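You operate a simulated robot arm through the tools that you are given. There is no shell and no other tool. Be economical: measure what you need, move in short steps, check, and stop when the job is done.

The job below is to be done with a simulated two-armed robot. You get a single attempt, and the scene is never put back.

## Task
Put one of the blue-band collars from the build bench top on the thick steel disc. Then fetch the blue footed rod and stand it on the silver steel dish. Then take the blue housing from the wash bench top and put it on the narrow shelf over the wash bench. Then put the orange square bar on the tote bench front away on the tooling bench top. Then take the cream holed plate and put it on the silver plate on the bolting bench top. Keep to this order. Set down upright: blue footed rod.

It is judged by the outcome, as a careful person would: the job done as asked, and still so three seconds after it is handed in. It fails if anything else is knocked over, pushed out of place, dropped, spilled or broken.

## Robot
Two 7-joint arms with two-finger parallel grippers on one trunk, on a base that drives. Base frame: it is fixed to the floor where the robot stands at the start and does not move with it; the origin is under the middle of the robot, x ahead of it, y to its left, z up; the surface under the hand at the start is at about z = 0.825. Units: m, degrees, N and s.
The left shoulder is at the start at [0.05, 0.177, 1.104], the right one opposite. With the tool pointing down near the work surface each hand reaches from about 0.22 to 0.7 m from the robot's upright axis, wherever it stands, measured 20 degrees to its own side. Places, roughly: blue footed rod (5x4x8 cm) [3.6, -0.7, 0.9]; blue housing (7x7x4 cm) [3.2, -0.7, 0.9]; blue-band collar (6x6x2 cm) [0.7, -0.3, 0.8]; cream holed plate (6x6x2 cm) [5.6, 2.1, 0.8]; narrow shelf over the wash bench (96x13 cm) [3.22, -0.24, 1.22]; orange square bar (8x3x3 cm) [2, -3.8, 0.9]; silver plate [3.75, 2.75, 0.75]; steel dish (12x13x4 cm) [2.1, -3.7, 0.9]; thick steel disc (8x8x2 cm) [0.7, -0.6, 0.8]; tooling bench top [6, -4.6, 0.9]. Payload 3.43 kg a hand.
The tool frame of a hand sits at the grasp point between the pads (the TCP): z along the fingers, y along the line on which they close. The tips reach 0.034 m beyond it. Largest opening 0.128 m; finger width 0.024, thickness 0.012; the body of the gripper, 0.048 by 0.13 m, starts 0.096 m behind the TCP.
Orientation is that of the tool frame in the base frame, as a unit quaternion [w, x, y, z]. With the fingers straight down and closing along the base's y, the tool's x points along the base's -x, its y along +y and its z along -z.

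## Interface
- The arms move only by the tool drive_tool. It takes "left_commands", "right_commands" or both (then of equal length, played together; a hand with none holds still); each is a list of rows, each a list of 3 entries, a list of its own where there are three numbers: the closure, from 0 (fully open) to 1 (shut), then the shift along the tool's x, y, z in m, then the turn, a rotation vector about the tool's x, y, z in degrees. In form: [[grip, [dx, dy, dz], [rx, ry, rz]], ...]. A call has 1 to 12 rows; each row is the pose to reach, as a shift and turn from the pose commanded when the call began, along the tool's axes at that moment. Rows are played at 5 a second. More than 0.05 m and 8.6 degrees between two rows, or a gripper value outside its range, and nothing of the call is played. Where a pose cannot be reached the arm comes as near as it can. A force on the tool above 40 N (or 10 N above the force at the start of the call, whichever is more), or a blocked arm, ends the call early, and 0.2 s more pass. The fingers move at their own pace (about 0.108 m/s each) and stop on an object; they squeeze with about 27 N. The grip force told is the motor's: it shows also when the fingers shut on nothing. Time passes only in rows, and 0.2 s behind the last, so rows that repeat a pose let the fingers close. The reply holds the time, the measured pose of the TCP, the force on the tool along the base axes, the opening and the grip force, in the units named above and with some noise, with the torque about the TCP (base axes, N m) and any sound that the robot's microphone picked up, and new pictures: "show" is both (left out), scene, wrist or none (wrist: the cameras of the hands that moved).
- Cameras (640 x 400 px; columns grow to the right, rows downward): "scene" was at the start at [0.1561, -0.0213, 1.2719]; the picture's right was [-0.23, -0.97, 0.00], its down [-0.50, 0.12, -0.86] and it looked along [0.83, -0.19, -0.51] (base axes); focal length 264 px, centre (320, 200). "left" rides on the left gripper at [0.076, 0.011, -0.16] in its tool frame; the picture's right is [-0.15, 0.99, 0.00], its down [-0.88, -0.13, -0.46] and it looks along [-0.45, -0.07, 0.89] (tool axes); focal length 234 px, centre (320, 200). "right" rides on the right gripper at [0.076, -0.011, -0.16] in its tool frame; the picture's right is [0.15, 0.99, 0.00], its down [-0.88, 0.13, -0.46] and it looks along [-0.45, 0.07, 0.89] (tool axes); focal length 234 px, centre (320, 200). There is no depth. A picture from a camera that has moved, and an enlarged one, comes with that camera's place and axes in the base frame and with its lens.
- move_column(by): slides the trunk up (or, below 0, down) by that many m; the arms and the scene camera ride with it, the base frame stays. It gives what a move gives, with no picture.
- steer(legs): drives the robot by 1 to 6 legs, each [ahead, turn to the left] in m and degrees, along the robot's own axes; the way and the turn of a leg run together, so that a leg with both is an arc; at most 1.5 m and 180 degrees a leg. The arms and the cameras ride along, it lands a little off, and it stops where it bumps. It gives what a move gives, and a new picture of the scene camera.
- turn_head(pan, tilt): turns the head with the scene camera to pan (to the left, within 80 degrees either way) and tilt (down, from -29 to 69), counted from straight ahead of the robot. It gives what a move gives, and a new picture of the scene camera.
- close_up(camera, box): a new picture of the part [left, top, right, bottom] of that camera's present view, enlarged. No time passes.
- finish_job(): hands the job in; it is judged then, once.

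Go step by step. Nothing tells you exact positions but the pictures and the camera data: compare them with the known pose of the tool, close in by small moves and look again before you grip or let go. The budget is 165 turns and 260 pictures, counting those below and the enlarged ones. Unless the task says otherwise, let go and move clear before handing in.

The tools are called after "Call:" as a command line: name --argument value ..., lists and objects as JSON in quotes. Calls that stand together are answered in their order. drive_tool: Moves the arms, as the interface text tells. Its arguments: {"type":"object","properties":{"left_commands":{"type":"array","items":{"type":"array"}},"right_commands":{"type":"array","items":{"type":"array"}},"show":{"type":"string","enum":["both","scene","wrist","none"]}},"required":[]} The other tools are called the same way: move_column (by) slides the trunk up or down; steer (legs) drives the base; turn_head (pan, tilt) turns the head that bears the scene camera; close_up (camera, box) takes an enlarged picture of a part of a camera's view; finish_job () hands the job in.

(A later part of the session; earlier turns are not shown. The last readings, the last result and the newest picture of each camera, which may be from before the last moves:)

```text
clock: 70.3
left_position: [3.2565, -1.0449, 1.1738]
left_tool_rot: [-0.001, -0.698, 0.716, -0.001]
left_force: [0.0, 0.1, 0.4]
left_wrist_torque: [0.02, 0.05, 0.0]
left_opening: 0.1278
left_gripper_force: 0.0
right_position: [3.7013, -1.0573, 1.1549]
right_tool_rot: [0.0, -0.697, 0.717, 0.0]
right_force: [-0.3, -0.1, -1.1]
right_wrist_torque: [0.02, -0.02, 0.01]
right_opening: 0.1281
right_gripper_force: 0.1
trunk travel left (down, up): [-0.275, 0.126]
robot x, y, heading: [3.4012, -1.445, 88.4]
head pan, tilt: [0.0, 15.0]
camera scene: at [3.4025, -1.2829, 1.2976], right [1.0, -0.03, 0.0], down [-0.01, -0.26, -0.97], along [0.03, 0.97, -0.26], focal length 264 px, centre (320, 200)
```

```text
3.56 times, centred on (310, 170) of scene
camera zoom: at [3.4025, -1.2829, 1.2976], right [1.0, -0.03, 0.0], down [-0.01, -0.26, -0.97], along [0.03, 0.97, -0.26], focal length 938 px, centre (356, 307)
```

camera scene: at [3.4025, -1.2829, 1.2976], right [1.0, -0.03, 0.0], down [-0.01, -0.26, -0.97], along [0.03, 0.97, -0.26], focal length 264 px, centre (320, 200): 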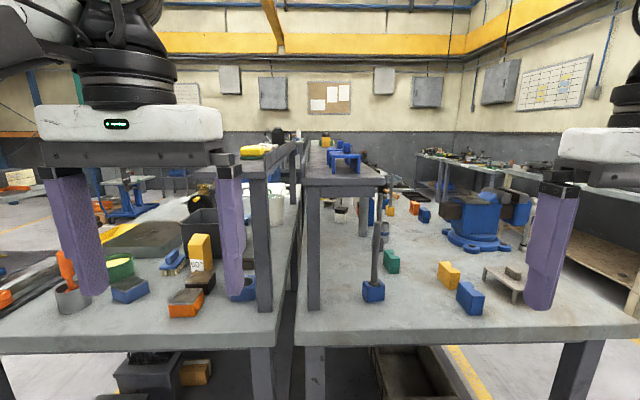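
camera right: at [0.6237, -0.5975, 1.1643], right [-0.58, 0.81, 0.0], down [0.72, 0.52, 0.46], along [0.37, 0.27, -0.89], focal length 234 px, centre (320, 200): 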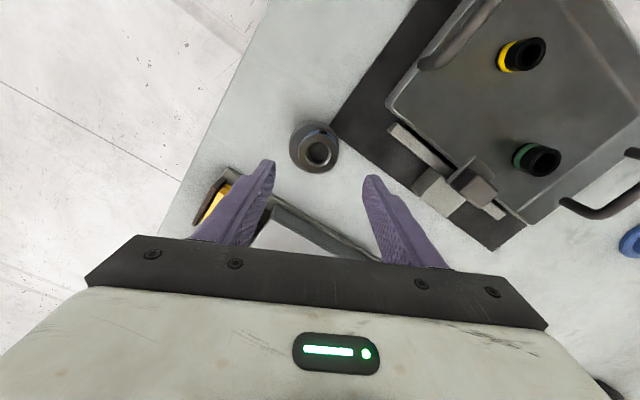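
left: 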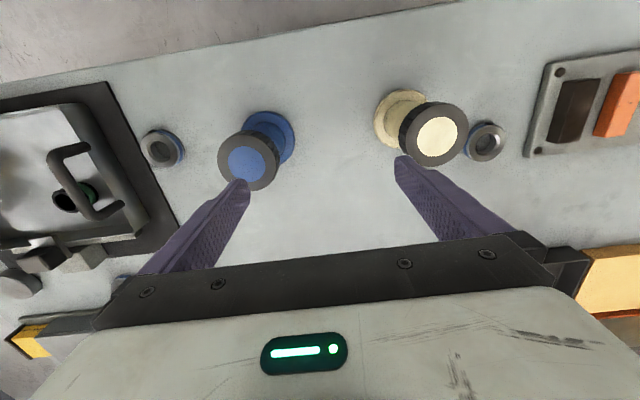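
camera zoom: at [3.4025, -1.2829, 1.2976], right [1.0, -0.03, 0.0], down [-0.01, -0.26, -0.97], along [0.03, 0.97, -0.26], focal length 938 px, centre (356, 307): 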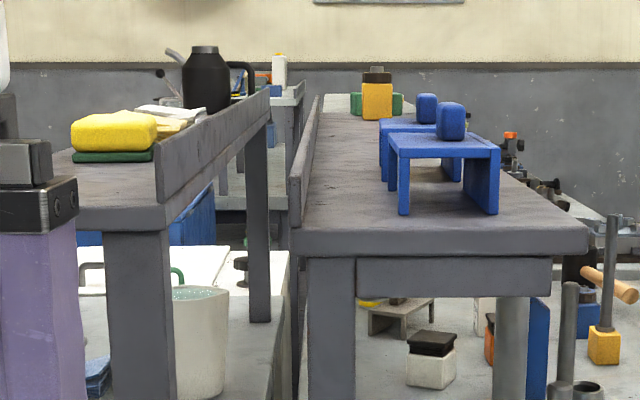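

The blue footed rod stands at about (3.575, -0.63), right beside the shelf edge overhead, so I'll grip its shaft with the hand pitched 45° from the front. I'm driving 0.2 m closer, then pitching the right hand.

Call:
steer --legs '[[0.2, 0]]'

Call:
drive_tool --right_commands '[[0.2, [-0.01, 0.01, 0.02], [0, -7.5, 0]], [0.3, [-0.02, 0.02, 0.04], [0, -15, 0]], [0.3, [-0.03, 0.03, 0.06], [0, -22.5, 0]], [0.3, [-0.04, 0.04, 0.08], [0, -30, 0]], [0.3, [-0.05, 0.06, 0.1], [0, -37.5, 0]], [0.3, [-0.06, 0.08, 0.12], [0, -45, 0]], [0.3, [-0.06, 0.1, 0.14], [0, -45, 0]], [0.3, [-0.06, 0.12, 0.16], [0, -45, 0]]]'

Call:
turn_head --pan -15 --tilt 20

```text
clock: 72.0
left_position: [3.2608, -0.8441, 1.1722]
left_tool_rot: [0.0, -0.697, 0.717, 0.0]
left_force: [1.0, -0.6, 0.0]
left_wrist_torque: [-0.04, 0.02, 0.03]
left_opening: 0.128
left_gripper_force: 0.0
right_position: [3.7065, -0.8566, 1.1548]
right_tool_rot: [0.0, -0.696, 0.718, 0.0]
right_force: [0.4, 0.5, 1.0]
right_wrist_torque: [-0.03, -0.03, -0.03]
right_opening: 0.1279
right_gripper_force: 0.0
trunk travel left (down, up): [-0.275, 0.126]
robot x, y, heading: [3.4062, -1.2459, 88.4]
head pan, tilt: [0.0, 15.0]
camera scene: at [3.4084, -1.0823, 1.2975], right [1.0, -0.03, 0.0], down [-0.01, -0.26, -0.97], along [0.03, 0.97, -0.26], focal length 264 px, centre (320, 200)
```

scene: 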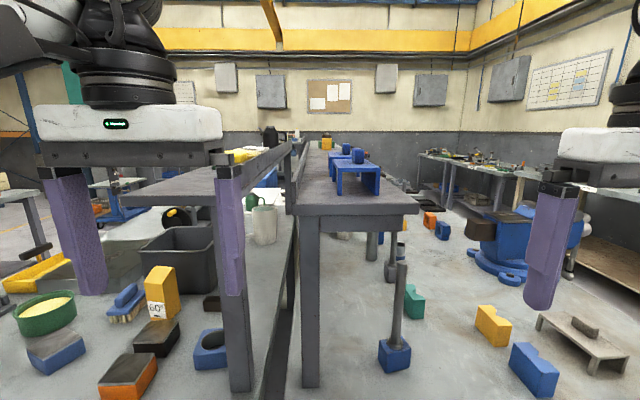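

```text
clock: 73.8
left_position: [3.2619, -0.8431, 1.1727]
left_tool_rot: [0.0, -0.698, 0.716, -0.001]
left_force: [0.2, -0.8, -0.3]
left_wrist_torque: [-0.01, -0.01, 0.03]
left_opening: 0.1281
left_gripper_force: 0.1
right_position: [3.5879, -0.7924, 0.9955]
right_tool_rot: [0.274, -0.643, 0.663, 0.266]
right_force: [0.4, -0.2, -0.3]
right_wrist_torque: [-0.06, 0.0, 0.01]
right_opening: 0.0893
right_gripper_force: 0.0
trunk travel left (down, up): [-0.275, 0.126]
robot x, y, heading: [3.4061, -1.2443, 88.2]
head pan, tilt: [0.0, 15.0]
camera scene: at [3.4084, -1.0824, 1.2975], right [1.0, -0.03, 0.0], down [-0.01, -0.26, -0.97], along [0.03, 0.97, -0.26], focal length 264 px, centre (320, 200)
camera right: at [3.5932, -0.9602, 1.0525], right [-0.99, -0.08, -0.1], down [-0.12, 0.3, 0.95], along [-0.04, 0.95, -0.31], focal length 234 px, centre (320, 200)
```

scene: 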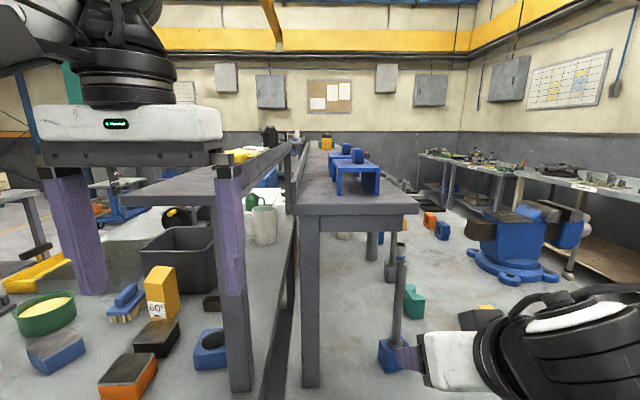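
right: 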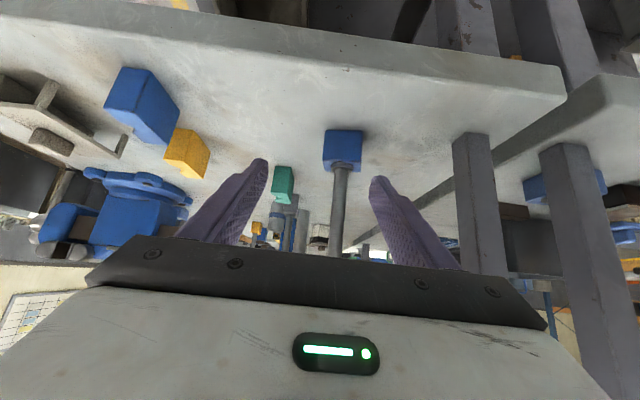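

```text
clock: 74.5
left_position: [3.2622, -0.8455, 1.1744]
left_tool_rot: [-0.001, -0.696, 0.718, 0.001]
left_force: [-0.1, -0.2, -0.4]
left_wrist_torque: [0.02, 0.03, 0.03]
left_opening: 0.128
left_gripper_force: 0.0
right_position: [3.5879, -0.7928, 0.9953]
right_tool_rot: [0.274, -0.644, 0.663, 0.267]
right_force: [0.4, -0.3, 0.1]
right_wrist_torque: [-0.02, -0.01, 0.0]
right_opening: 0.0894
right_gripper_force: 0.1
trunk travel left (down, up): [-0.275, 0.126]
robot x, y, heading: [3.4029, -1.2443, 88.3]
head pan, tilt: [-15.0, 20.0]
camera scene: at [3.4323, -1.0871, 1.2895], right [0.96, -0.29, 0.0], down [-0.1, -0.33, -0.94], along [0.27, 0.9, -0.34], focal length 264 px, centre (320, 200)
```

scene: 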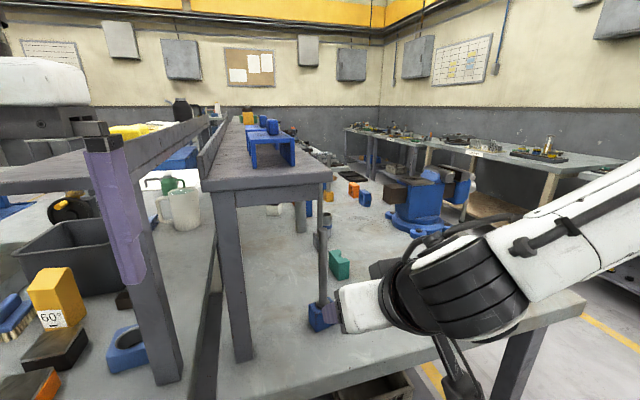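

Call:
close_up --camera "scene" --box '[240, 160, 440, 360]'

Call:
close_up --camera "right" --box '[220, 100, 420, 260]'

```text
2.00 times, centred on (340, 260) of scene
camera zoom: at [3.4323, -1.0871, 1.2895], right [0.96, -0.29, 0.0], down [-0.1, -0.33, -0.94], along [0.27, 0.9, -0.34], focal length 527 px, centre (280, 80)
```

zoom: 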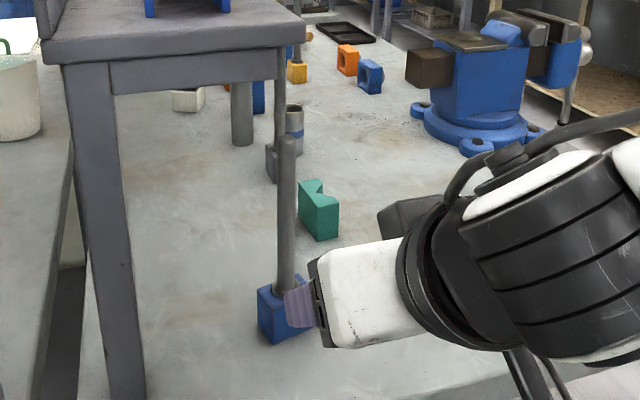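

```text
2.50 times, centred on (320, 180) of right
camera zoom: at [3.5936, -0.9604, 1.0532], right [-0.99, -0.07, -0.1], down [-0.12, 0.3, 0.95], along [-0.04, 0.95, -0.31], focal length 585 px, centre (320, 250)
```

zoom: 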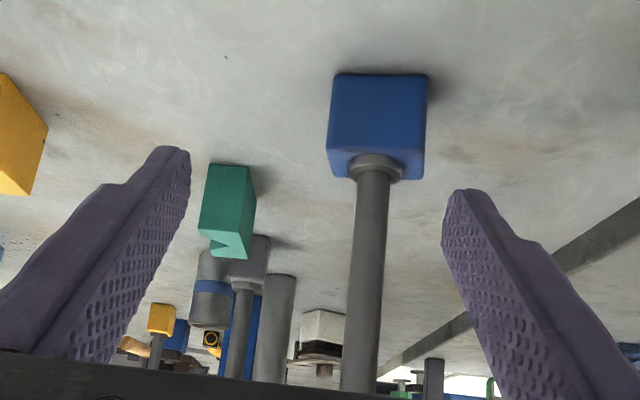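

Triangulating both views puts the shaft at (3.557, -0.688), from z 0.92 to 1.08. I'll shift sideways and go half the way forward, then look.

Call:
drive_tool --right_commands '[[0.3, [0, 0.017, 0], [0, 0, 0]], [0.3, [0, 0.034, 0], [0, 0, 0]], [0.3, [-0.02, 0.034, 0.02], [0, 0, 0]], [0.3, [-0.037, 0.034, 0.037], [0, 0, 0]], [0.3, [-0.037, 0.034, 0.037], [0, 0, 0]]]'

```text
clock: 75.7
left_position: [3.2615, -0.8457, 1.1719]
left_tool_rot: [0.0, -0.697, 0.717, 0.0]
left_force: [-0.1, 0.7, -1.1]
left_wrist_torque: [-0.03, 0.02, 0.0]
left_opening: 0.1281
left_gripper_force: 0.2
right_position: [3.5555, -0.7398, 0.9964]
right_tool_rot: [0.275, -0.644, 0.662, 0.268]
right_force: [0.1, -1.0, 1.1]
right_wrist_torque: [0.01, 0.02, 0.01]
right_opening: 0.0896
right_gripper_force: 0.1
trunk travel left (down, up): [-0.275, 0.126]
robot x, y, heading: [3.4036, -1.2487, 88.5]
head pan, tilt: [-15.0, 20.0]
camera scene: at [3.4323, -1.0873, 1.2895], right [0.96, -0.29, 0.0], down [-0.1, -0.33, -0.94], along [0.27, 0.9, -0.34], focal length 264 px, centre (320, 200)
camera right: at [3.5608, -0.9074, 1.0533], right [-0.99, -0.08, -0.1], down [-0.12, 0.3, 0.95], along [-0.04, 0.95, -0.31], focal length 234 px, centre (320, 200)
```

scene: 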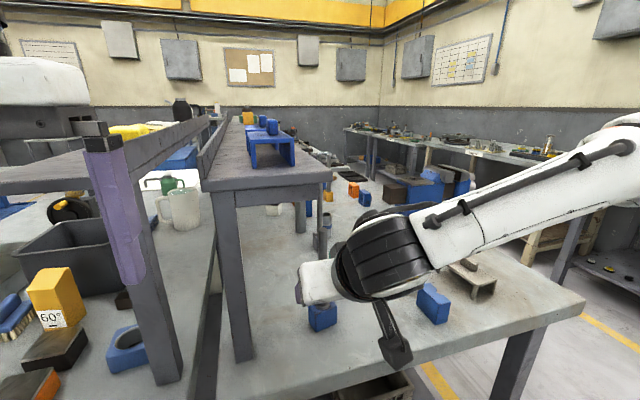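
right: 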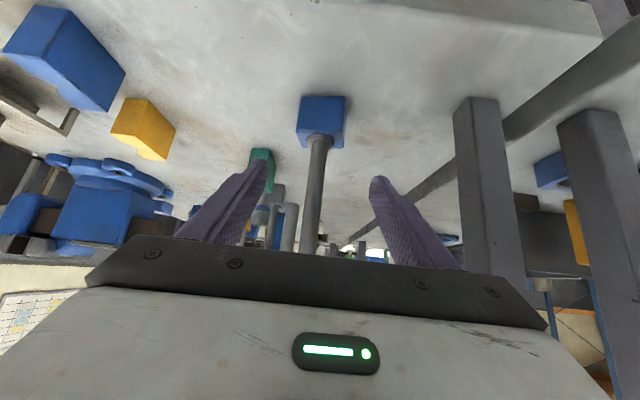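

The shaft is centred. Moving forward the last 5 cm and closing.

Call:
drive_tool --right_commands '[[0.3, [-0.018, -0.003, 0.018], [0, 0, 0]], [0.3, [-0.035, -0.003, 0.035], [0, 0, 0]], [0.6, [-0.035, -0.003, 0.035], [0, 0, 0]], [1, [-0.035, -0.003, 0.035], [0, 0, 0]], [1, [-0.035, -0.003, 0.035], [0, 0, 0]], [1, [-0.035, -0.003, 0.035], [0, 0, 0]]]'

```text
clock: 77.1
left_position: [3.2598, -0.8461, 1.1719]
left_tool_rot: [0.0, -0.698, 0.716, 0.0]
left_force: [-0.6, 0.5, 0.2]
left_wrist_torque: [0.01, 0.04, 0.01]
left_opening: 0.1282
left_gripper_force: 0.1
right_position: [3.5593, -0.6929, 0.9965]
right_tool_rot: [0.275, -0.644, 0.662, 0.268]
right_force: [-4.3, 0.3, -0.5]
right_wrist_torque: [0.04, 0.31, 0.03]
right_opening: 0.0163
right_gripper_force: 26.8
trunk travel left (down, up): [-0.275, 0.126]
robot x, y, heading: [3.4091, -1.2476, 88.5]
head pan, tilt: [-15.0, 20.0]
camera scene: at [3.4318, -1.087, 1.2895], right [0.96, -0.29, 0.0], down [-0.1, -0.33, -0.94], along [0.27, 0.9, -0.34], focal length 264 px, centre (320, 200)
camera right: at [3.565, -0.8594, 1.0534], right [-0.99, -0.08, -0.1], down [-0.12, 0.3, 0.95], along [-0.04, 0.95, -0.31], focal length 234 px, centre (320, 200)
```

scene: 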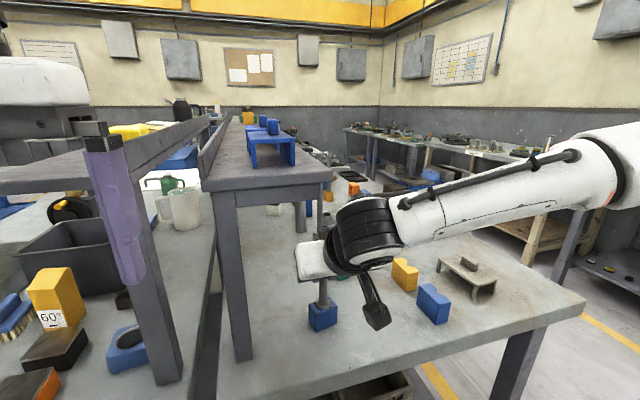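
right: 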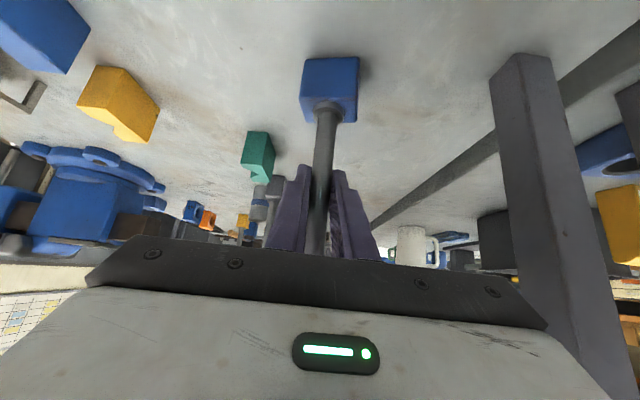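

Rod gripped. I'll lift it 3 cm, then draw it back out from beneath the shelf edge.

Call:
drive_tool --right_commands '[[1, [-0.011, 0, -0.011], [0, 0, 0]], [1, [-0.025, 0, -0.025], [0, 0, 0]], [1, [0, 0, -0.05], [0, 0, 0]], [1, [0.025, 0, -0.075], [0, 0, 0]], [1, [0.045, 0, -0.095], [0, 0, 0]], [1, [0.045, 0, -0.12], [0, 0, 0]]]'

```text
clock: 78.5
left_position: [3.2621, -0.845, 1.1723]
left_tool_rot: [0.0, -0.697, 0.717, 0.001]
left_force: [1.0, -0.8, -0.5]
left_wrist_torque: [-0.02, -0.01, -0.02]
left_opening: 0.1278
left_gripper_force: 0.0
right_position: [3.5577, -0.8091, 1.0478]
right_tool_rot: [0.274, -0.643, 0.663, 0.266]
right_force: [-0.3, -1.2, -8.0]
right_wrist_torque: [-0.06, 0.0, -0.01]
right_opening: 0.0165
right_gripper_force: 27.3
trunk travel left (down, up): [-0.275, 0.126]
robot x, y, heading: [3.4038, -1.2457, 88.4]
head pan, tilt: [-15.0, 20.0]
camera scene: at [3.4324, -1.0871, 1.2895], right [0.96, -0.29, 0.0], down [-0.1, -0.33, -0.94], along [0.27, 0.9, -0.34], focal length 264 px, centre (320, 200)
camera right: at [3.5623, -0.976, 1.1066], right [-0.99, -0.07, -0.1], down [-0.12, 0.3, 0.94], along [-0.04, 0.95, -0.31], focal length 234 px, centre (320, 200)
```

scene: 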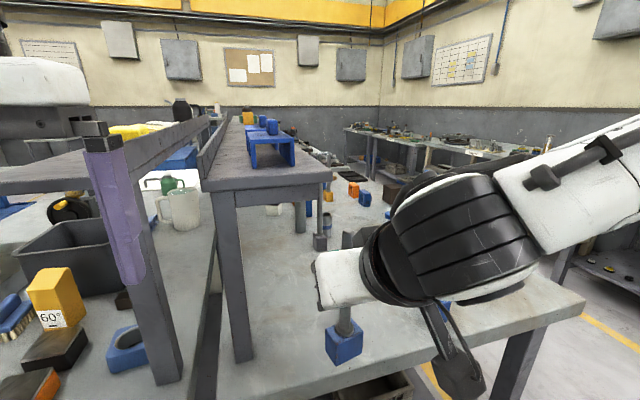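
right: 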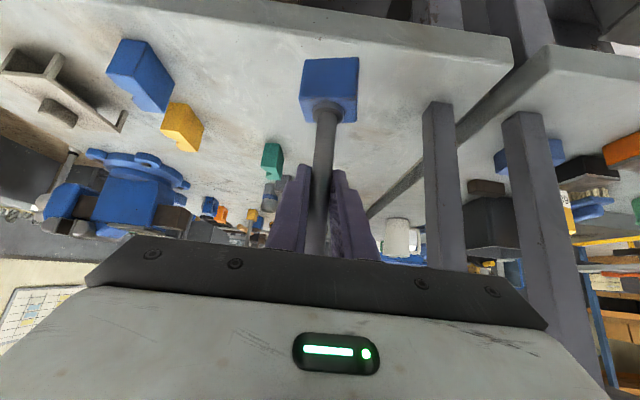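

Rod is held firmly. I'll back off, turn and look toward the tote bench in the -y direction.

Call:
steer --legs '[[-0.25, 0], [0, 120]]'

Call:
turn_head --pan 35 --tilt 15

```text
clock: 85.3
left_position: [3.122, -1.8215, 1.1733]
left_tool_rot: [0.0, 0.969, 0.246, 0.0]
left_force: [-0.5, -0.2, -0.6]
left_wrist_torque: [-0.04, -0.03, -0.03]
left_opening: 0.1279
left_gripper_force: 0.0
right_position: [2.9427, -1.5843, 1.0485]
right_tool_rot: [0.094, 0.896, 0.226, -0.371]
right_force: [-0.1, 0.0, -7.9]
right_wrist_torque: [0.03, -0.06, 0.01]
right_opening: 0.0164
right_gripper_force: 26.9
trunk travel left (down, up): [-0.275, 0.126]
robot x, y, heading: [3.3992, -1.4958, -151.7]
head pan, tilt: [-15.0, 20.0]
camera scene: at [3.2437, -1.5532, 1.2893], right [-0.23, 0.97, 0.0], down [0.33, 0.08, -0.94], along [-0.91, -0.22, -0.34], focal length 264 px, centre (320, 200)
```

scene: 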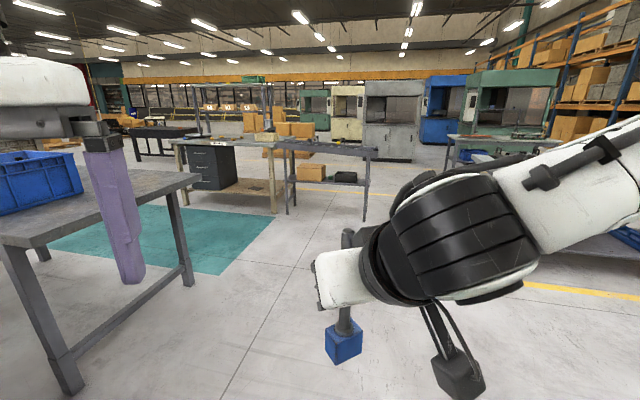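

```text
clock: 86.5
left_position: [3.1222, -1.8237, 1.1728]
left_tool_rot: [-0.001, 0.969, 0.246, -0.001]
left_force: [-0.8, 0.0, -0.5]
left_wrist_torque: [0.03, -0.01, 0.01]
left_opening: 0.1279
left_gripper_force: 0.0
right_position: [2.9431, -1.5839, 1.0481]
right_tool_rot: [0.094, 0.896, 0.226, -0.371]
right_force: [0.5, 0.0, -7.5]
right_wrist_torque: [0.04, -0.06, -0.01]
right_opening: 0.0163
right_gripper_force: 26.9
trunk travel left (down, up): [-0.275, 0.126]
robot x, y, heading: [3.401, -1.4985, -151.9]
head pan, tilt: [35.0, 15.0]
camera scene: at [3.2923, -1.6151, 1.2975], right [-0.89, 0.45, 0.0], down [0.12, 0.23, -0.97], along [-0.43, -0.86, -0.26], focal length 264 px, centre (320, 200)
```

scene: 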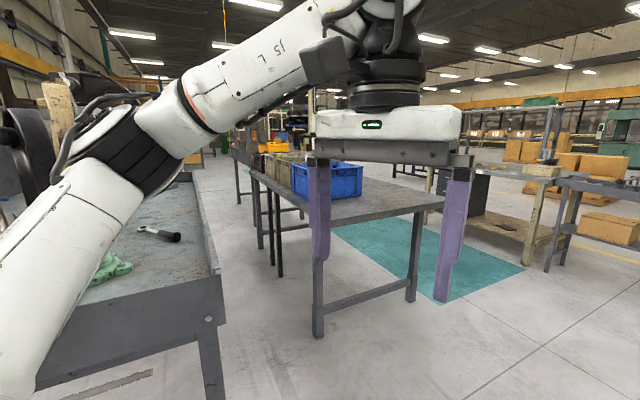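

The tote bench runs along -y with its near end at y≈-2.85, x from 1.85 to 2.7. I'll drive to its west side and then down along it.

Call:
steer --legs '[[0, -8], [1.17, 0], [1.17, 0], [0, 70]]'

Call:
turn_head --pan 25 --tilt 15

```text
clock: 101.6
left_position: [1.3651, -2.693, 1.1723]
left_tool_rot: [-0.001, 0.704, 0.71, 0.0]
left_force: [0.1, 0.7, -0.5]
left_wrist_torque: [-0.02, 0.0, 0.01]
left_opening: 0.128
left_gripper_force: 0.0
right_position: [1.0718, -2.7403, 1.0491]
right_tool_rot: [0.272, 0.651, 0.656, -0.269]
right_force: [0.5, 0.8, -7.9]
right_wrist_torque: [0.05, 0.03, -0.01]
right_opening: 0.0161
right_gripper_force: 27.2
trunk travel left (down, up): [-0.275, 0.126]
robot x, y, heading: [1.2103, -2.2968, -89.7]
head pan, tilt: [35.0, 15.0]
camera scene: at [1.2606, -2.4447, 1.2975], right [-0.82, -0.58, 0.0], down [-0.15, 0.21, -0.97], along [0.56, -0.79, -0.26], focal length 264 px, centre (320, 200)
```

scene: 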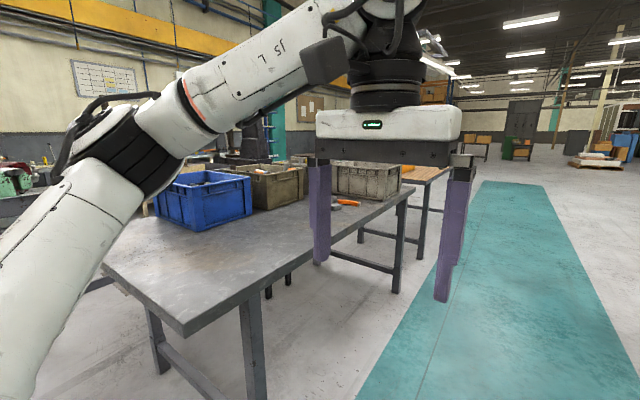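

```text
clock: 102.4
left_position: [1.3657, -2.6931, 1.1726]
left_tool_rot: [-0.001, 0.705, 0.71, 0.0]
left_force: [-0.1, 0.3, -0.2]
left_wrist_torque: [0.02, -0.01, 0.01]
left_opening: 0.128
left_gripper_force: 0.1
right_position: [1.0694, -2.7408, 1.0486]
right_tool_rot: [0.271, 0.651, 0.656, -0.27]
right_force: [-0.1, 0.2, -8.0]
right_wrist_torque: [0.04, 0.01, -0.02]
right_opening: 0.0164
right_gripper_force: 26.7
trunk travel left (down, up): [-0.275, 0.126]
robot x, y, heading: [1.2056, -2.2978, -89.8]
head pan, tilt: [25.0, 15.0]
camera scene: at [1.2465, -2.4529, 1.2975], right [-0.9, -0.43, 0.0], down [-0.11, 0.23, -0.97], along [0.41, -0.87, -0.26], focal length 264 px, centre (320, 200)
```

scene: 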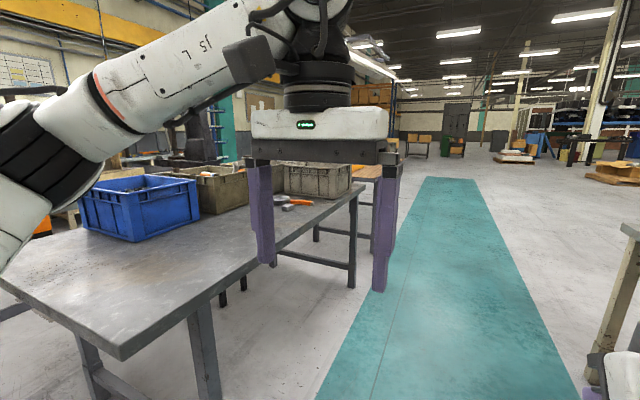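

The dish and orange bar lie near the bench's west edge. I'll drive along the teal strip to y≈-3.5 and turn to face the bench.

Call:
steer --legs '[[1.2, 0], [0, 90]]'

Call:
turn_head --pan -10 --tilt 25

```text
clock: 112.3
left_position: [1.6231, -3.3496, 1.1726]
left_tool_rot: [0.0, -0.003, 1.0, 0.0]
left_force: [-0.3, 0.1, 0.1]
left_wrist_torque: [-0.01, 0.01, -0.03]
left_opening: 0.1281
left_gripper_force: 0.1
right_position: [1.669, -3.6439, 1.0482]
right_tool_rot: [0.383, -0.002, 0.924, 0.001]
right_force: [-0.3, -0.5, -8.0]
right_wrist_torque: [0.03, 0.06, 0.0]
right_opening: 0.0163
right_gripper_force: 27.0
trunk travel left (down, up): [-0.275, 0.126]
robot x, y, heading: [1.2278, -3.5061, 0.3]
head pan, tilt: [25.0, 15.0]
camera scene: at [1.3812, -3.467, 1.2975], right [0.43, -0.9, 0.0], down [-0.23, -0.11, -0.97], along [0.87, 0.41, -0.26], focal length 264 px, centre (320, 200)
```

scene: 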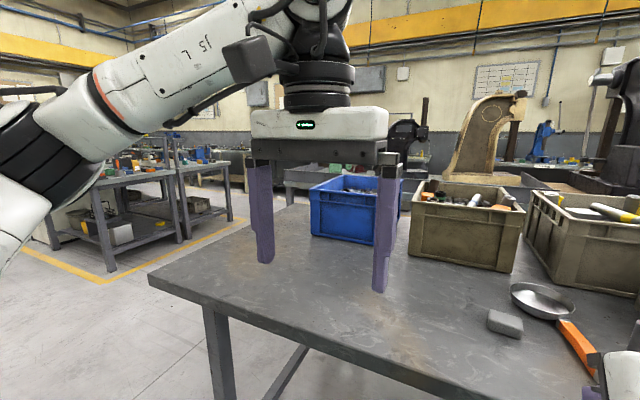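

```text
clock: 113.3
left_position: [1.6246, -3.3497, 1.1726]
left_tool_rot: [-0.001, -0.004, 1.0, 0.0]
left_force: [-0.8, -0.2, -0.3]
left_wrist_torque: [0.04, 0.0, -0.01]
left_opening: 0.1281
left_gripper_force: 0.0
right_position: [1.6694, -3.6439, 1.047]
right_tool_rot: [0.382, -0.002, 0.924, 0.001]
right_force: [-0.3, -0.4, -8.1]
right_wrist_torque: [0.01, 0.09, -0.02]
right_opening: 0.0165
right_gripper_force: 27.4
trunk travel left (down, up): [-0.275, 0.126]
robot x, y, heading: [1.2299, -3.5067, 0.5]
head pan, tilt: [-10.0, 25.0]
camera scene: at [1.3875, -3.5225, 1.2813], right [-0.17, -0.99, 0.0], down [-0.42, 0.07, -0.91], along [0.89, -0.15, -0.42], focal length 264 px, centre (320, 200)
```

scene: 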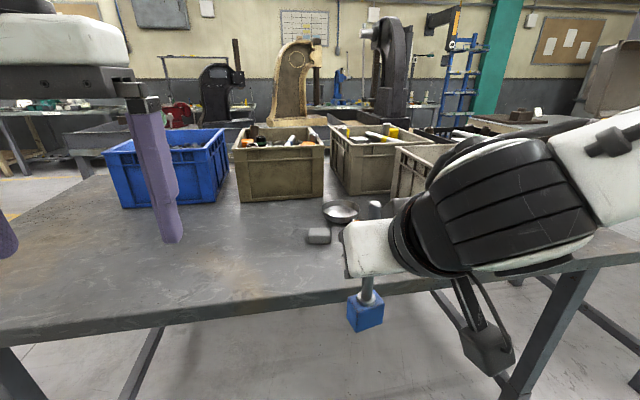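

Call:
close_up --camera "scene" --box '[270, 170, 430, 270]'

Call:
close_up --camera "right" --box '[160, 0, 480, 260]'

```text
4.00 times, centred on (350, 220) of scene
camera zoom: at [1.3875, -3.5225, 1.2813], right [-0.17, -0.99, 0.0], down [-0.42, 0.07, -0.91], along [0.89, -0.15, -0.42], focal length 1055 px, centre (200, 120)
```

zoom: 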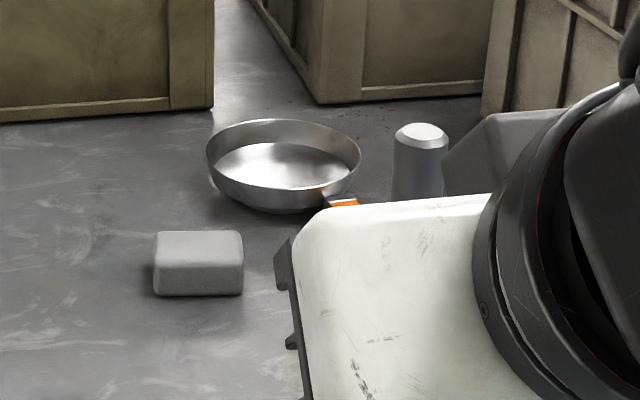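

```text
1.54 times, centred on (320, 130) of right
camera zoom: at [1.5023, -3.6566, 1.1061], right [-0.11, 0.99, -0.1], down [0.3, 0.13, 0.94], along [0.95, 0.07, -0.31], focal length 360 px, centre (320, 308)
```

zoom: 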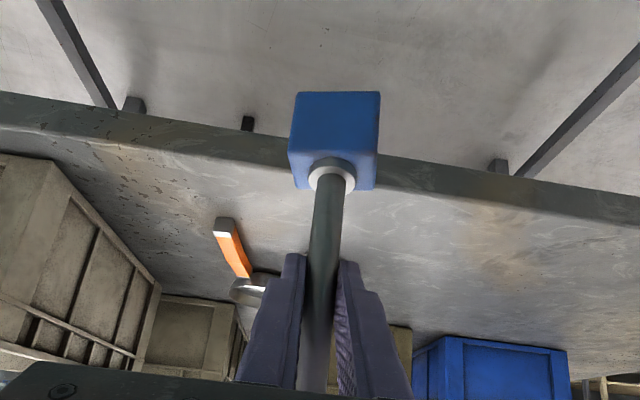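

The dish is a flat-bottomed pan near (2.085, -3.705) with the orange bar against it. I'll raise the rod and drive 0.3 m closer.

Call:
drive_tool --right_commands '[[1, [-0.02, 0, -0.02], [0, 0, 0]], [1, [-0.042, 0, -0.042], [0, 0, 0]]]' --show "none"

Call:
steer --legs '[[0.3, 0]]'

Call:
turn_head --pan -14 --tilt 40

Call:
close_up --camera "right" --box '[0, 0, 640, 400]'

```text
clock: 113.9
left_position: [1.6239, -3.3484, 1.1726]
left_tool_rot: [0.0, -0.003, 1.0, 0.0]
left_force: [-0.2, 0.2, -0.4]
left_wrist_torque: [0.0, -0.01, -0.02]
left_opening: 0.128
left_gripper_force: 0.1
right_position: [1.6687, -3.6433, 1.1064]
right_tool_rot: [0.383, -0.003, 0.924, 0.001]
right_force: [-0.1, 0.2, -7.3]
right_wrist_torque: [-0.02, 0.1, 0.02]
right_opening: 0.0163
right_gripper_force: 27.4
trunk travel left (down, up): [-0.275, 0.126]
robot x, y, heading: [1.2252, -3.5071, 0.2]
head pan, tilt: [-10.0, 25.0]
```

```text
clock: 115.9
left_position: [1.9228, -3.3465, 1.1733]
left_tool_rot: [-0.001, -0.004, 1.0, -0.001]
left_force: [1.1, -0.4, 0.8]
left_wrist_torque: [0.0, 0.02, 0.02]
left_opening: 0.1281
left_gripper_force: 0.0
right_position: [1.9685, -3.6402, 1.1053]
right_tool_rot: [0.382, -0.005, 0.924, 0.002]
right_force: [1.0, -0.5, -7.7]
right_wrist_torque: [-0.01, 0.09, -0.02]
right_opening: 0.0165
right_gripper_force: 27.2
trunk travel left (down, up): [-0.275, 0.126]
robot x, y, heading: [1.5258, -3.5059, 0.6]
head pan, tilt: [-10.0, 25.0]
camera scene: at [1.6864, -3.5202, 1.2811], right [-0.17, -0.99, 0.0], down [-0.42, 0.07, -0.91], along [0.89, -0.15, -0.42], focal length 264 px, centre (320, 200)
```

scene: 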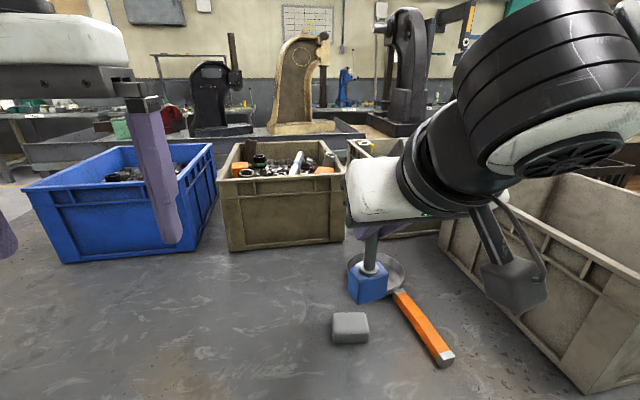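

```text
clock: 116.7
left_position: [1.9215, -3.3465, 1.1717]
left_tool_rot: [0.0, -0.004, 1.0, 0.0]
left_force: [0.3, -0.2, 0.8]
left_wrist_torque: [0.03, 0.01, 0.0]
left_opening: 0.1278
left_gripper_force: 0.2
right_position: [1.9683, -3.6407, 1.1067]
right_tool_rot: [0.382, -0.004, 0.924, 0.001]
right_force: [-0.8, 0.3, -7.6]
right_wrist_torque: [0.02, 0.09, -0.01]
right_opening: 0.0166
right_gripper_force: 26.6
trunk travel left (down, up): [-0.275, 0.126]
robot x, y, heading: [1.5264, -3.5052, 0.6]
head pan, tilt: [-14.0, 40.0]
camera scene: at [1.6776, -3.5248, 1.258], right [-0.23, -0.97, 0.0], down [-0.62, 0.15, -0.77], along [0.74, -0.18, -0.64], focal length 264 px, centre (320, 200)
```

scene: 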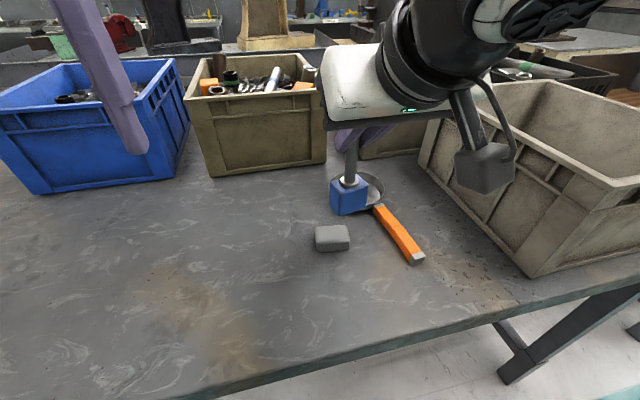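

```text
1.00 times, centred on (320, 200) of right (not enlarged: the box is as wide or as high as the picture)
camera zoom: at [1.8001, -3.6536, 1.1644], right [-0.11, 0.99, -0.1], down [0.3, 0.13, 0.94], along [0.95, 0.07, -0.31], focal length 234 px, centre (320, 200)
```

zoom: 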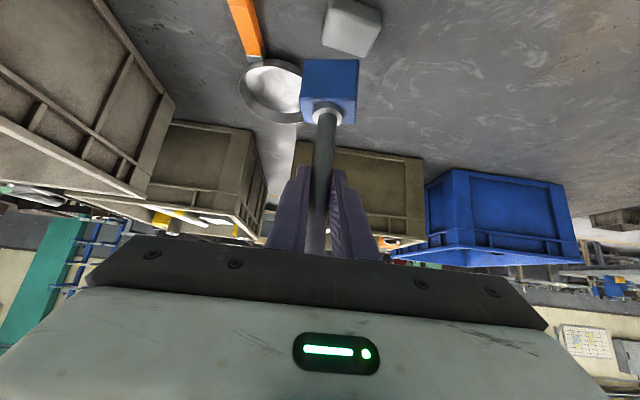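

Call:
close_up --camera "scene" --box '[300, 140, 460, 280]'

Call:
close_up --camera "right" --box '[200, 0, 420, 150]'

```text
2.86 times, centred on (380, 210) of scene
camera zoom: at [1.6776, -3.5248, 1.258], right [-0.23, -0.97, 0.0], down [-0.62, 0.15, -0.77], along [0.74, -0.18, -0.64], focal length 754 px, centre (149, 171)
```

zoom: 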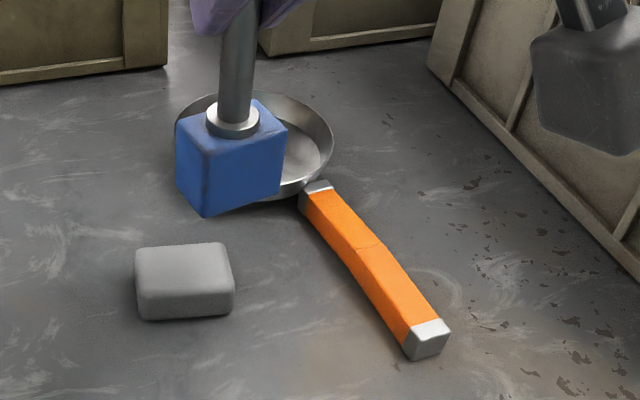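

```text
2.67 times, centred on (310, 75) of right
camera zoom: at [1.8001, -3.6536, 1.1644], right [-0.11, 0.99, -0.1], down [0.3, 0.13, 0.94], along [0.95, 0.07, -0.31], focal length 624 px, centre (347, 533)
```

zoom: 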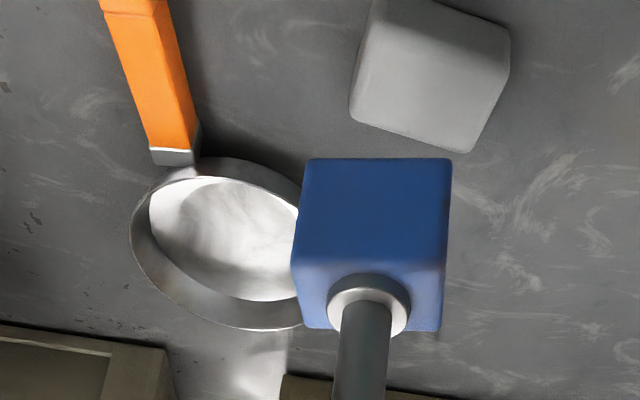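

Both views agree: dish centre ≈(2.098, -3.71), rim near z 0.90. I'll move the rod above it at the present height and look.

Call:
drive_tool --right_commands '[[1, [-0.022, -0.018, 0.022], [0, 0, 0]], [1, [-0.045, -0.035, 0.045], [0, 0, 0]], [1, [-0.067, -0.053, 0.067], [0, 0, 0]], [1, [-0.09, -0.07, 0.09], [0, 0, 0]], [1, [-0.09, -0.07, 0.09], [0, 0, 0]]]'

Call:
close_up --camera "scene" --box '[300, 100, 540, 280]'

Call:
close_up --camera "right" --box '[200, 0, 420, 150]'

```text
clock: 117.9
left_position: [1.9229, -3.3468, 1.1735]
left_tool_rot: [0.0, -0.004, 1.0, 0.001]
left_force: [-0.2, 0.2, 0.1]
left_wrist_torque: [0.02, 0.04, -0.02]
left_opening: 0.1279
left_gripper_force: 0.1
right_position: [2.0966, -3.7098, 1.1056]
right_tool_rot: [0.381, -0.003, 0.924, 0.002]
right_force: [0.6, -0.2, -8.1]
right_wrist_torque: [-0.02, 0.11, 0.02]
right_opening: 0.0167
right_gripper_force: 27.1
trunk travel left (down, up): [-0.275, 0.126]
robot x, y, heading: [1.53, -3.5056, 0.2]
head pan, tilt: [-14.0, 40.0]
camera scene: at [1.6775, -3.5248, 1.258], right [-0.23, -0.97, 0.0], down [-0.63, 0.15, -0.77], along [0.74, -0.18, -0.64], focal length 264 px, centre (320, 200)
camera right: at [1.9281, -3.7236, 1.1645], right [-0.11, 0.99, -0.1], down [0.3, 0.13, 0.94], along [0.95, 0.07, -0.31], focal length 234 px, centre (320, 200)
```

scene: 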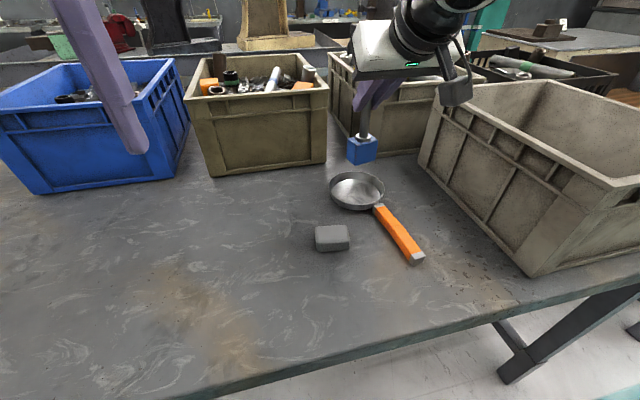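
right: 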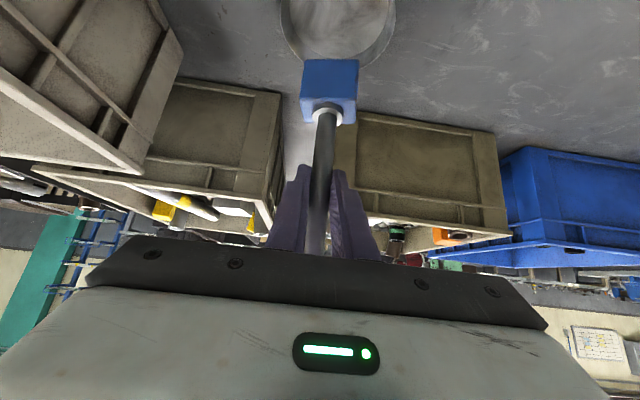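

```text
2.22 times, centred on (420, 190) of scene
camera zoom: at [1.6775, -3.5248, 1.258], right [-0.23, -0.97, 0.0], down [-0.63, 0.15, -0.77], along [0.74, -0.18, -0.64], focal length 586 px, centre (98, 222)
```

zoom: 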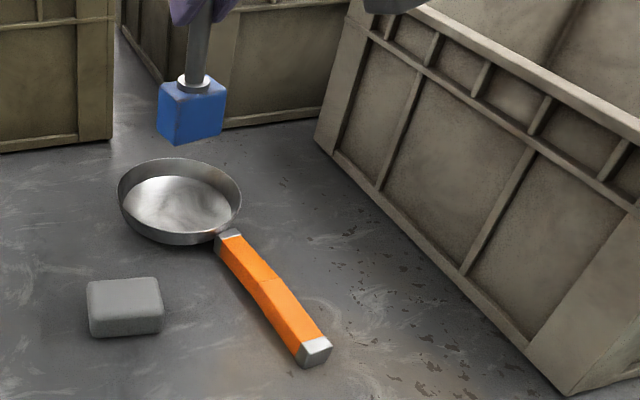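

```text
2.67 times, centred on (310, 75) of right
camera zoom: at [1.9281, -3.7236, 1.1645], right [-0.11, 0.99, -0.1], down [0.3, 0.13, 0.94], along [0.95, 0.07, -0.31], focal length 624 px, centre (347, 533)
```

zoom: 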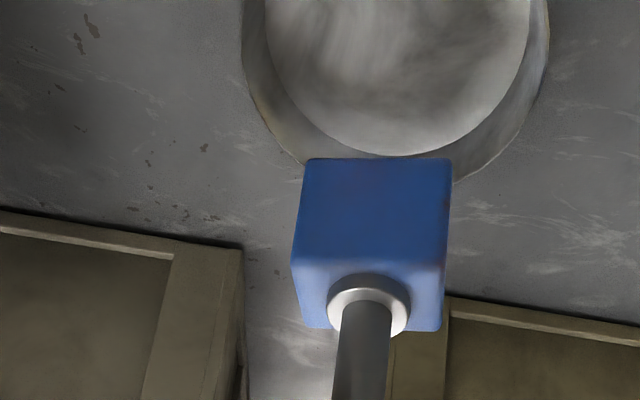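

The dish centre is about 8 mm further ahead. I'll correct and lower 6 cm, watching the wrist's side box against the tote.

Call:
drive_tool --right_commands '[[1, [-0.006, -0.004, 0.006], [0, 0, 0]], [1, [0.008, -0.004, 0.02], [0, 0, 0]], [1, [0.022, -0.004, 0.034], [0, 0, 0]], [1, [0.036, -0.004, 0.048], [0, 0, 0]], [1, [0.036, -0.004, 0.048], [0, 0, 0]]]' --show "none"

Call:
close_up --camera "scene" --box '[300, 60, 540, 240]'

Call:
close_up --camera "right" --box '[200, 0, 420, 150]'

```text
clock: 119.1
left_position: [1.9211, -3.346, 1.1722]
left_tool_rot: [0.0, -0.005, 1.0, 0.0]
left_force: [-0.8, 0.9, -0.9]
left_wrist_torque: [0.02, -0.02, 0.0]
left_opening: 0.1278
left_gripper_force: 0.0
right_position: [2.1053, -3.7126, 1.0465]
right_tool_rot: [0.382, -0.003, 0.924, 0.001]
right_force: [1.0, -0.6, -7.3]
right_wrist_torque: [0.0, 0.1, -0.02]
right_opening: 0.0163
right_gripper_force: 27.6
trunk travel left (down, up): [-0.275, 0.126]
robot x, y, heading: [1.5222, -3.5058, 0.3]
head pan, tilt: [-14.0, 40.0]
```

```text
2.22 times, centred on (420, 150) of scene
camera zoom: at [1.6777, -3.5249, 1.2579], right [-0.23, -0.97, 0.0], down [-0.63, 0.15, -0.77], along [0.74, -0.18, -0.64], focal length 586 px, centre (98, 311)
```

zoom: 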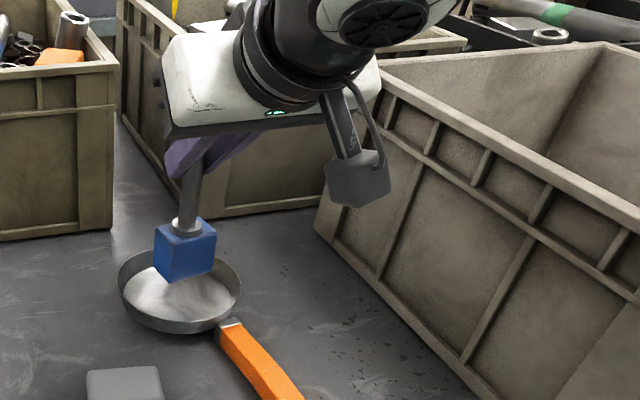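

```text
2.67 times, centred on (310, 75) of right
camera zoom: at [1.9364, -3.7267, 1.1051], right [-0.11, 0.99, -0.1], down [0.3, 0.13, 0.94], along [0.95, 0.07, -0.31], focal length 624 px, centre (347, 533)
```

zoom: 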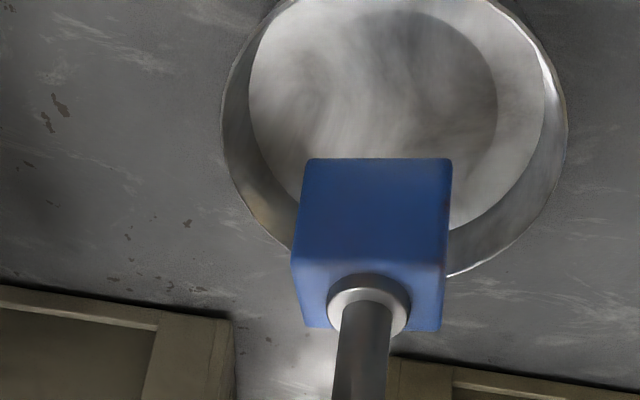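

The foot is well aligned over the dish floor and clear of the tote. Lowering to contact.

Call:
drive_tool --right_commands '[[1, [0.012, 0, 0.012], [0, 0, 0]], [1, [0.022, 0, 0.022], [0, 0, 0]], [1, [0.027, 0, 0.027], [0, 0, 0]], [1, [0.03, 0, 0.03], [0, 0, 0]], [1, [0.032, 0, 0.032], [0, 0, 0]]]' --show "none"

Call:
close_up --camera "scene" --box '[300, 60, 540, 240]'

Call:
close_up --camera "right" --box '[200, 0, 420, 150]'

```text
clock: 120.3
left_position: [1.9184, -3.3463, 1.1743]
left_tool_rot: [0.001, -0.005, 1.0, 0.0]
left_force: [-0.2, 0.1, 0.6]
left_wrist_torque: [-0.03, -0.02, 0.03]
left_opening: 0.1281
left_gripper_force: 0.1
right_position: [2.1057, -3.712, 1.0101]
right_tool_rot: [0.389, -0.003, 0.921, 0.0]
right_force: [-1.4, -5.2, 23.0]
right_wrist_torque: [-0.1, 0.0, 0.01]
right_opening: 0.0167
right_gripper_force: 27.3
trunk travel left (down, up): [-0.275, 0.126]
robot x, y, heading: [1.5284, -3.5009, 0.4]
head pan, tilt: [-14.0, 40.0]
```

```text
2.22 times, centred on (420, 150) of scene
camera zoom: at [1.6747, -3.5245, 1.2589], right [-0.23, -0.97, 0.0], down [-0.62, 0.15, -0.77], along [0.75, -0.18, -0.64], focal length 586 px, centre (98, 311)
```

zoom: 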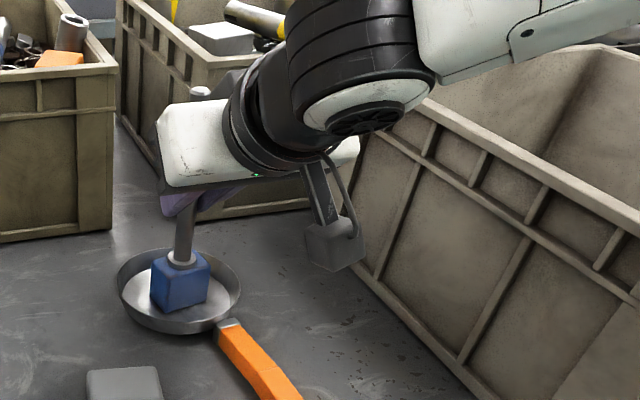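

```text
2.67 times, centred on (310, 75) of right
camera zoom: at [1.9359, -3.7263, 1.0648], right [-0.11, 0.99, -0.11], down [0.29, 0.13, 0.95], along [0.95, 0.07, -0.3], focal length 624 px, centre (347, 533)
```

zoom: 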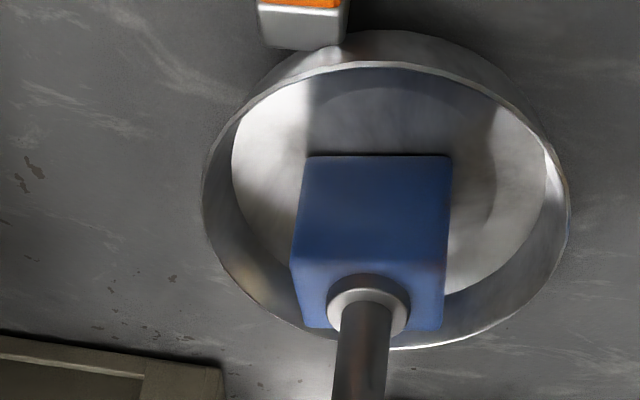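

The foot is on the dish floor. I'll relax the pressure a few millimetres, open, and back the fingers away.

Call:
drive_tool --right_commands '[[1, [-0.003, 0, -0.003], [0, 0, 0]], [1, [-0.005, 0, -0.005], [0, 0, 0]], [0.8, [-0.005, 0, -0.005], [0, 0, 0]], [0.5, [-0.005, 0, -0.005], [0, 0, 0]], [0.5, [-0.005, 0, -0.005], [0, 0, 0]], [0.5, [0.01, 0, -0.02], [0, 0, 0]], [0.5, [0.035, 0, -0.045], [0, 0, 0]], [0.5, [0.06, 0, -0.07], [0, 0, 0]], [0.5, [0.07, 0, -0.1], [0, 0, 0]], [0.5, [0.07, 0, -0.13], [0, 0, 0]]]'

Call:
close_up --camera "scene" --box '[300, 100, 540, 280]'

```text
clock: 122.5
left_position: [1.921, -3.3456, 1.1726]
left_tool_rot: [0.0, -0.004, 1.0, -0.001]
left_force: [-0.6, 0.7, 0.3]
left_wrist_torque: [0.0, 0.03, 0.0]
left_opening: 0.1282
left_gripper_force: 0.0
right_position: [1.9635, -3.7145, 1.0448]
right_tool_rot: [0.383, -0.004, 0.924, 0.002]
right_force: [-0.5, -0.8, -0.1]
right_wrist_torque: [0.0, 0.03, -0.02]
right_opening: 0.0641
right_gripper_force: 0.1
trunk travel left (down, up): [-0.275, 0.126]
robot x, y, heading: [1.5241, -3.5036, 0.4]
head pan, tilt: [-14.0, 40.0]
camera scene: at [1.6766, -3.5246, 1.2581], right [-0.23, -0.97, 0.0], down [-0.62, 0.15, -0.77], along [0.75, -0.18, -0.64], focal length 264 px, centre (320, 200)
camera right: at [1.7944, -3.7273, 1.1021], right [-0.11, 0.99, -0.1], down [0.3, 0.13, 0.94], along [0.95, 0.07, -0.31], focal length 234 px, centre (320, 200)
```

scene: 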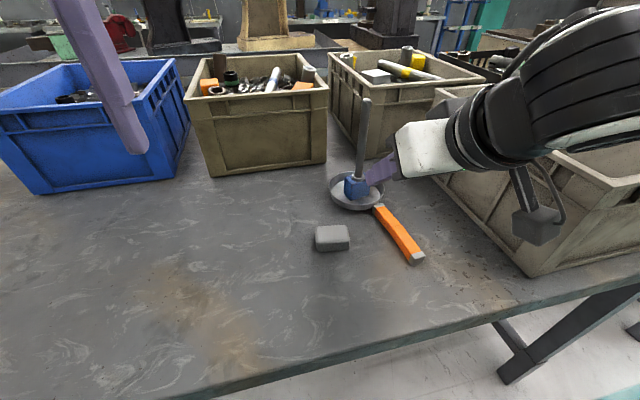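
right: 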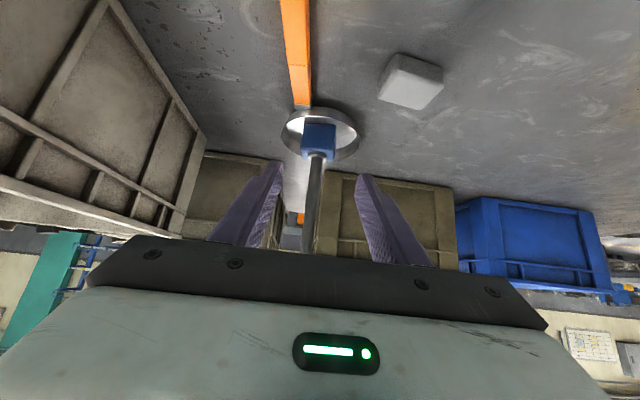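

```text
2.22 times, centred on (420, 190) of scene
camera zoom: at [1.6766, -3.5246, 1.2581], right [-0.23, -0.97, 0.0], down [-0.62, 0.15, -0.77], along [0.75, -0.18, -0.64], focal length 586 px, centre (98, 222)
```

zoom: 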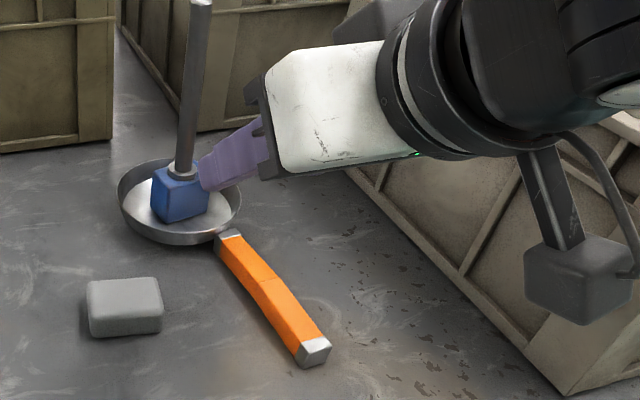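

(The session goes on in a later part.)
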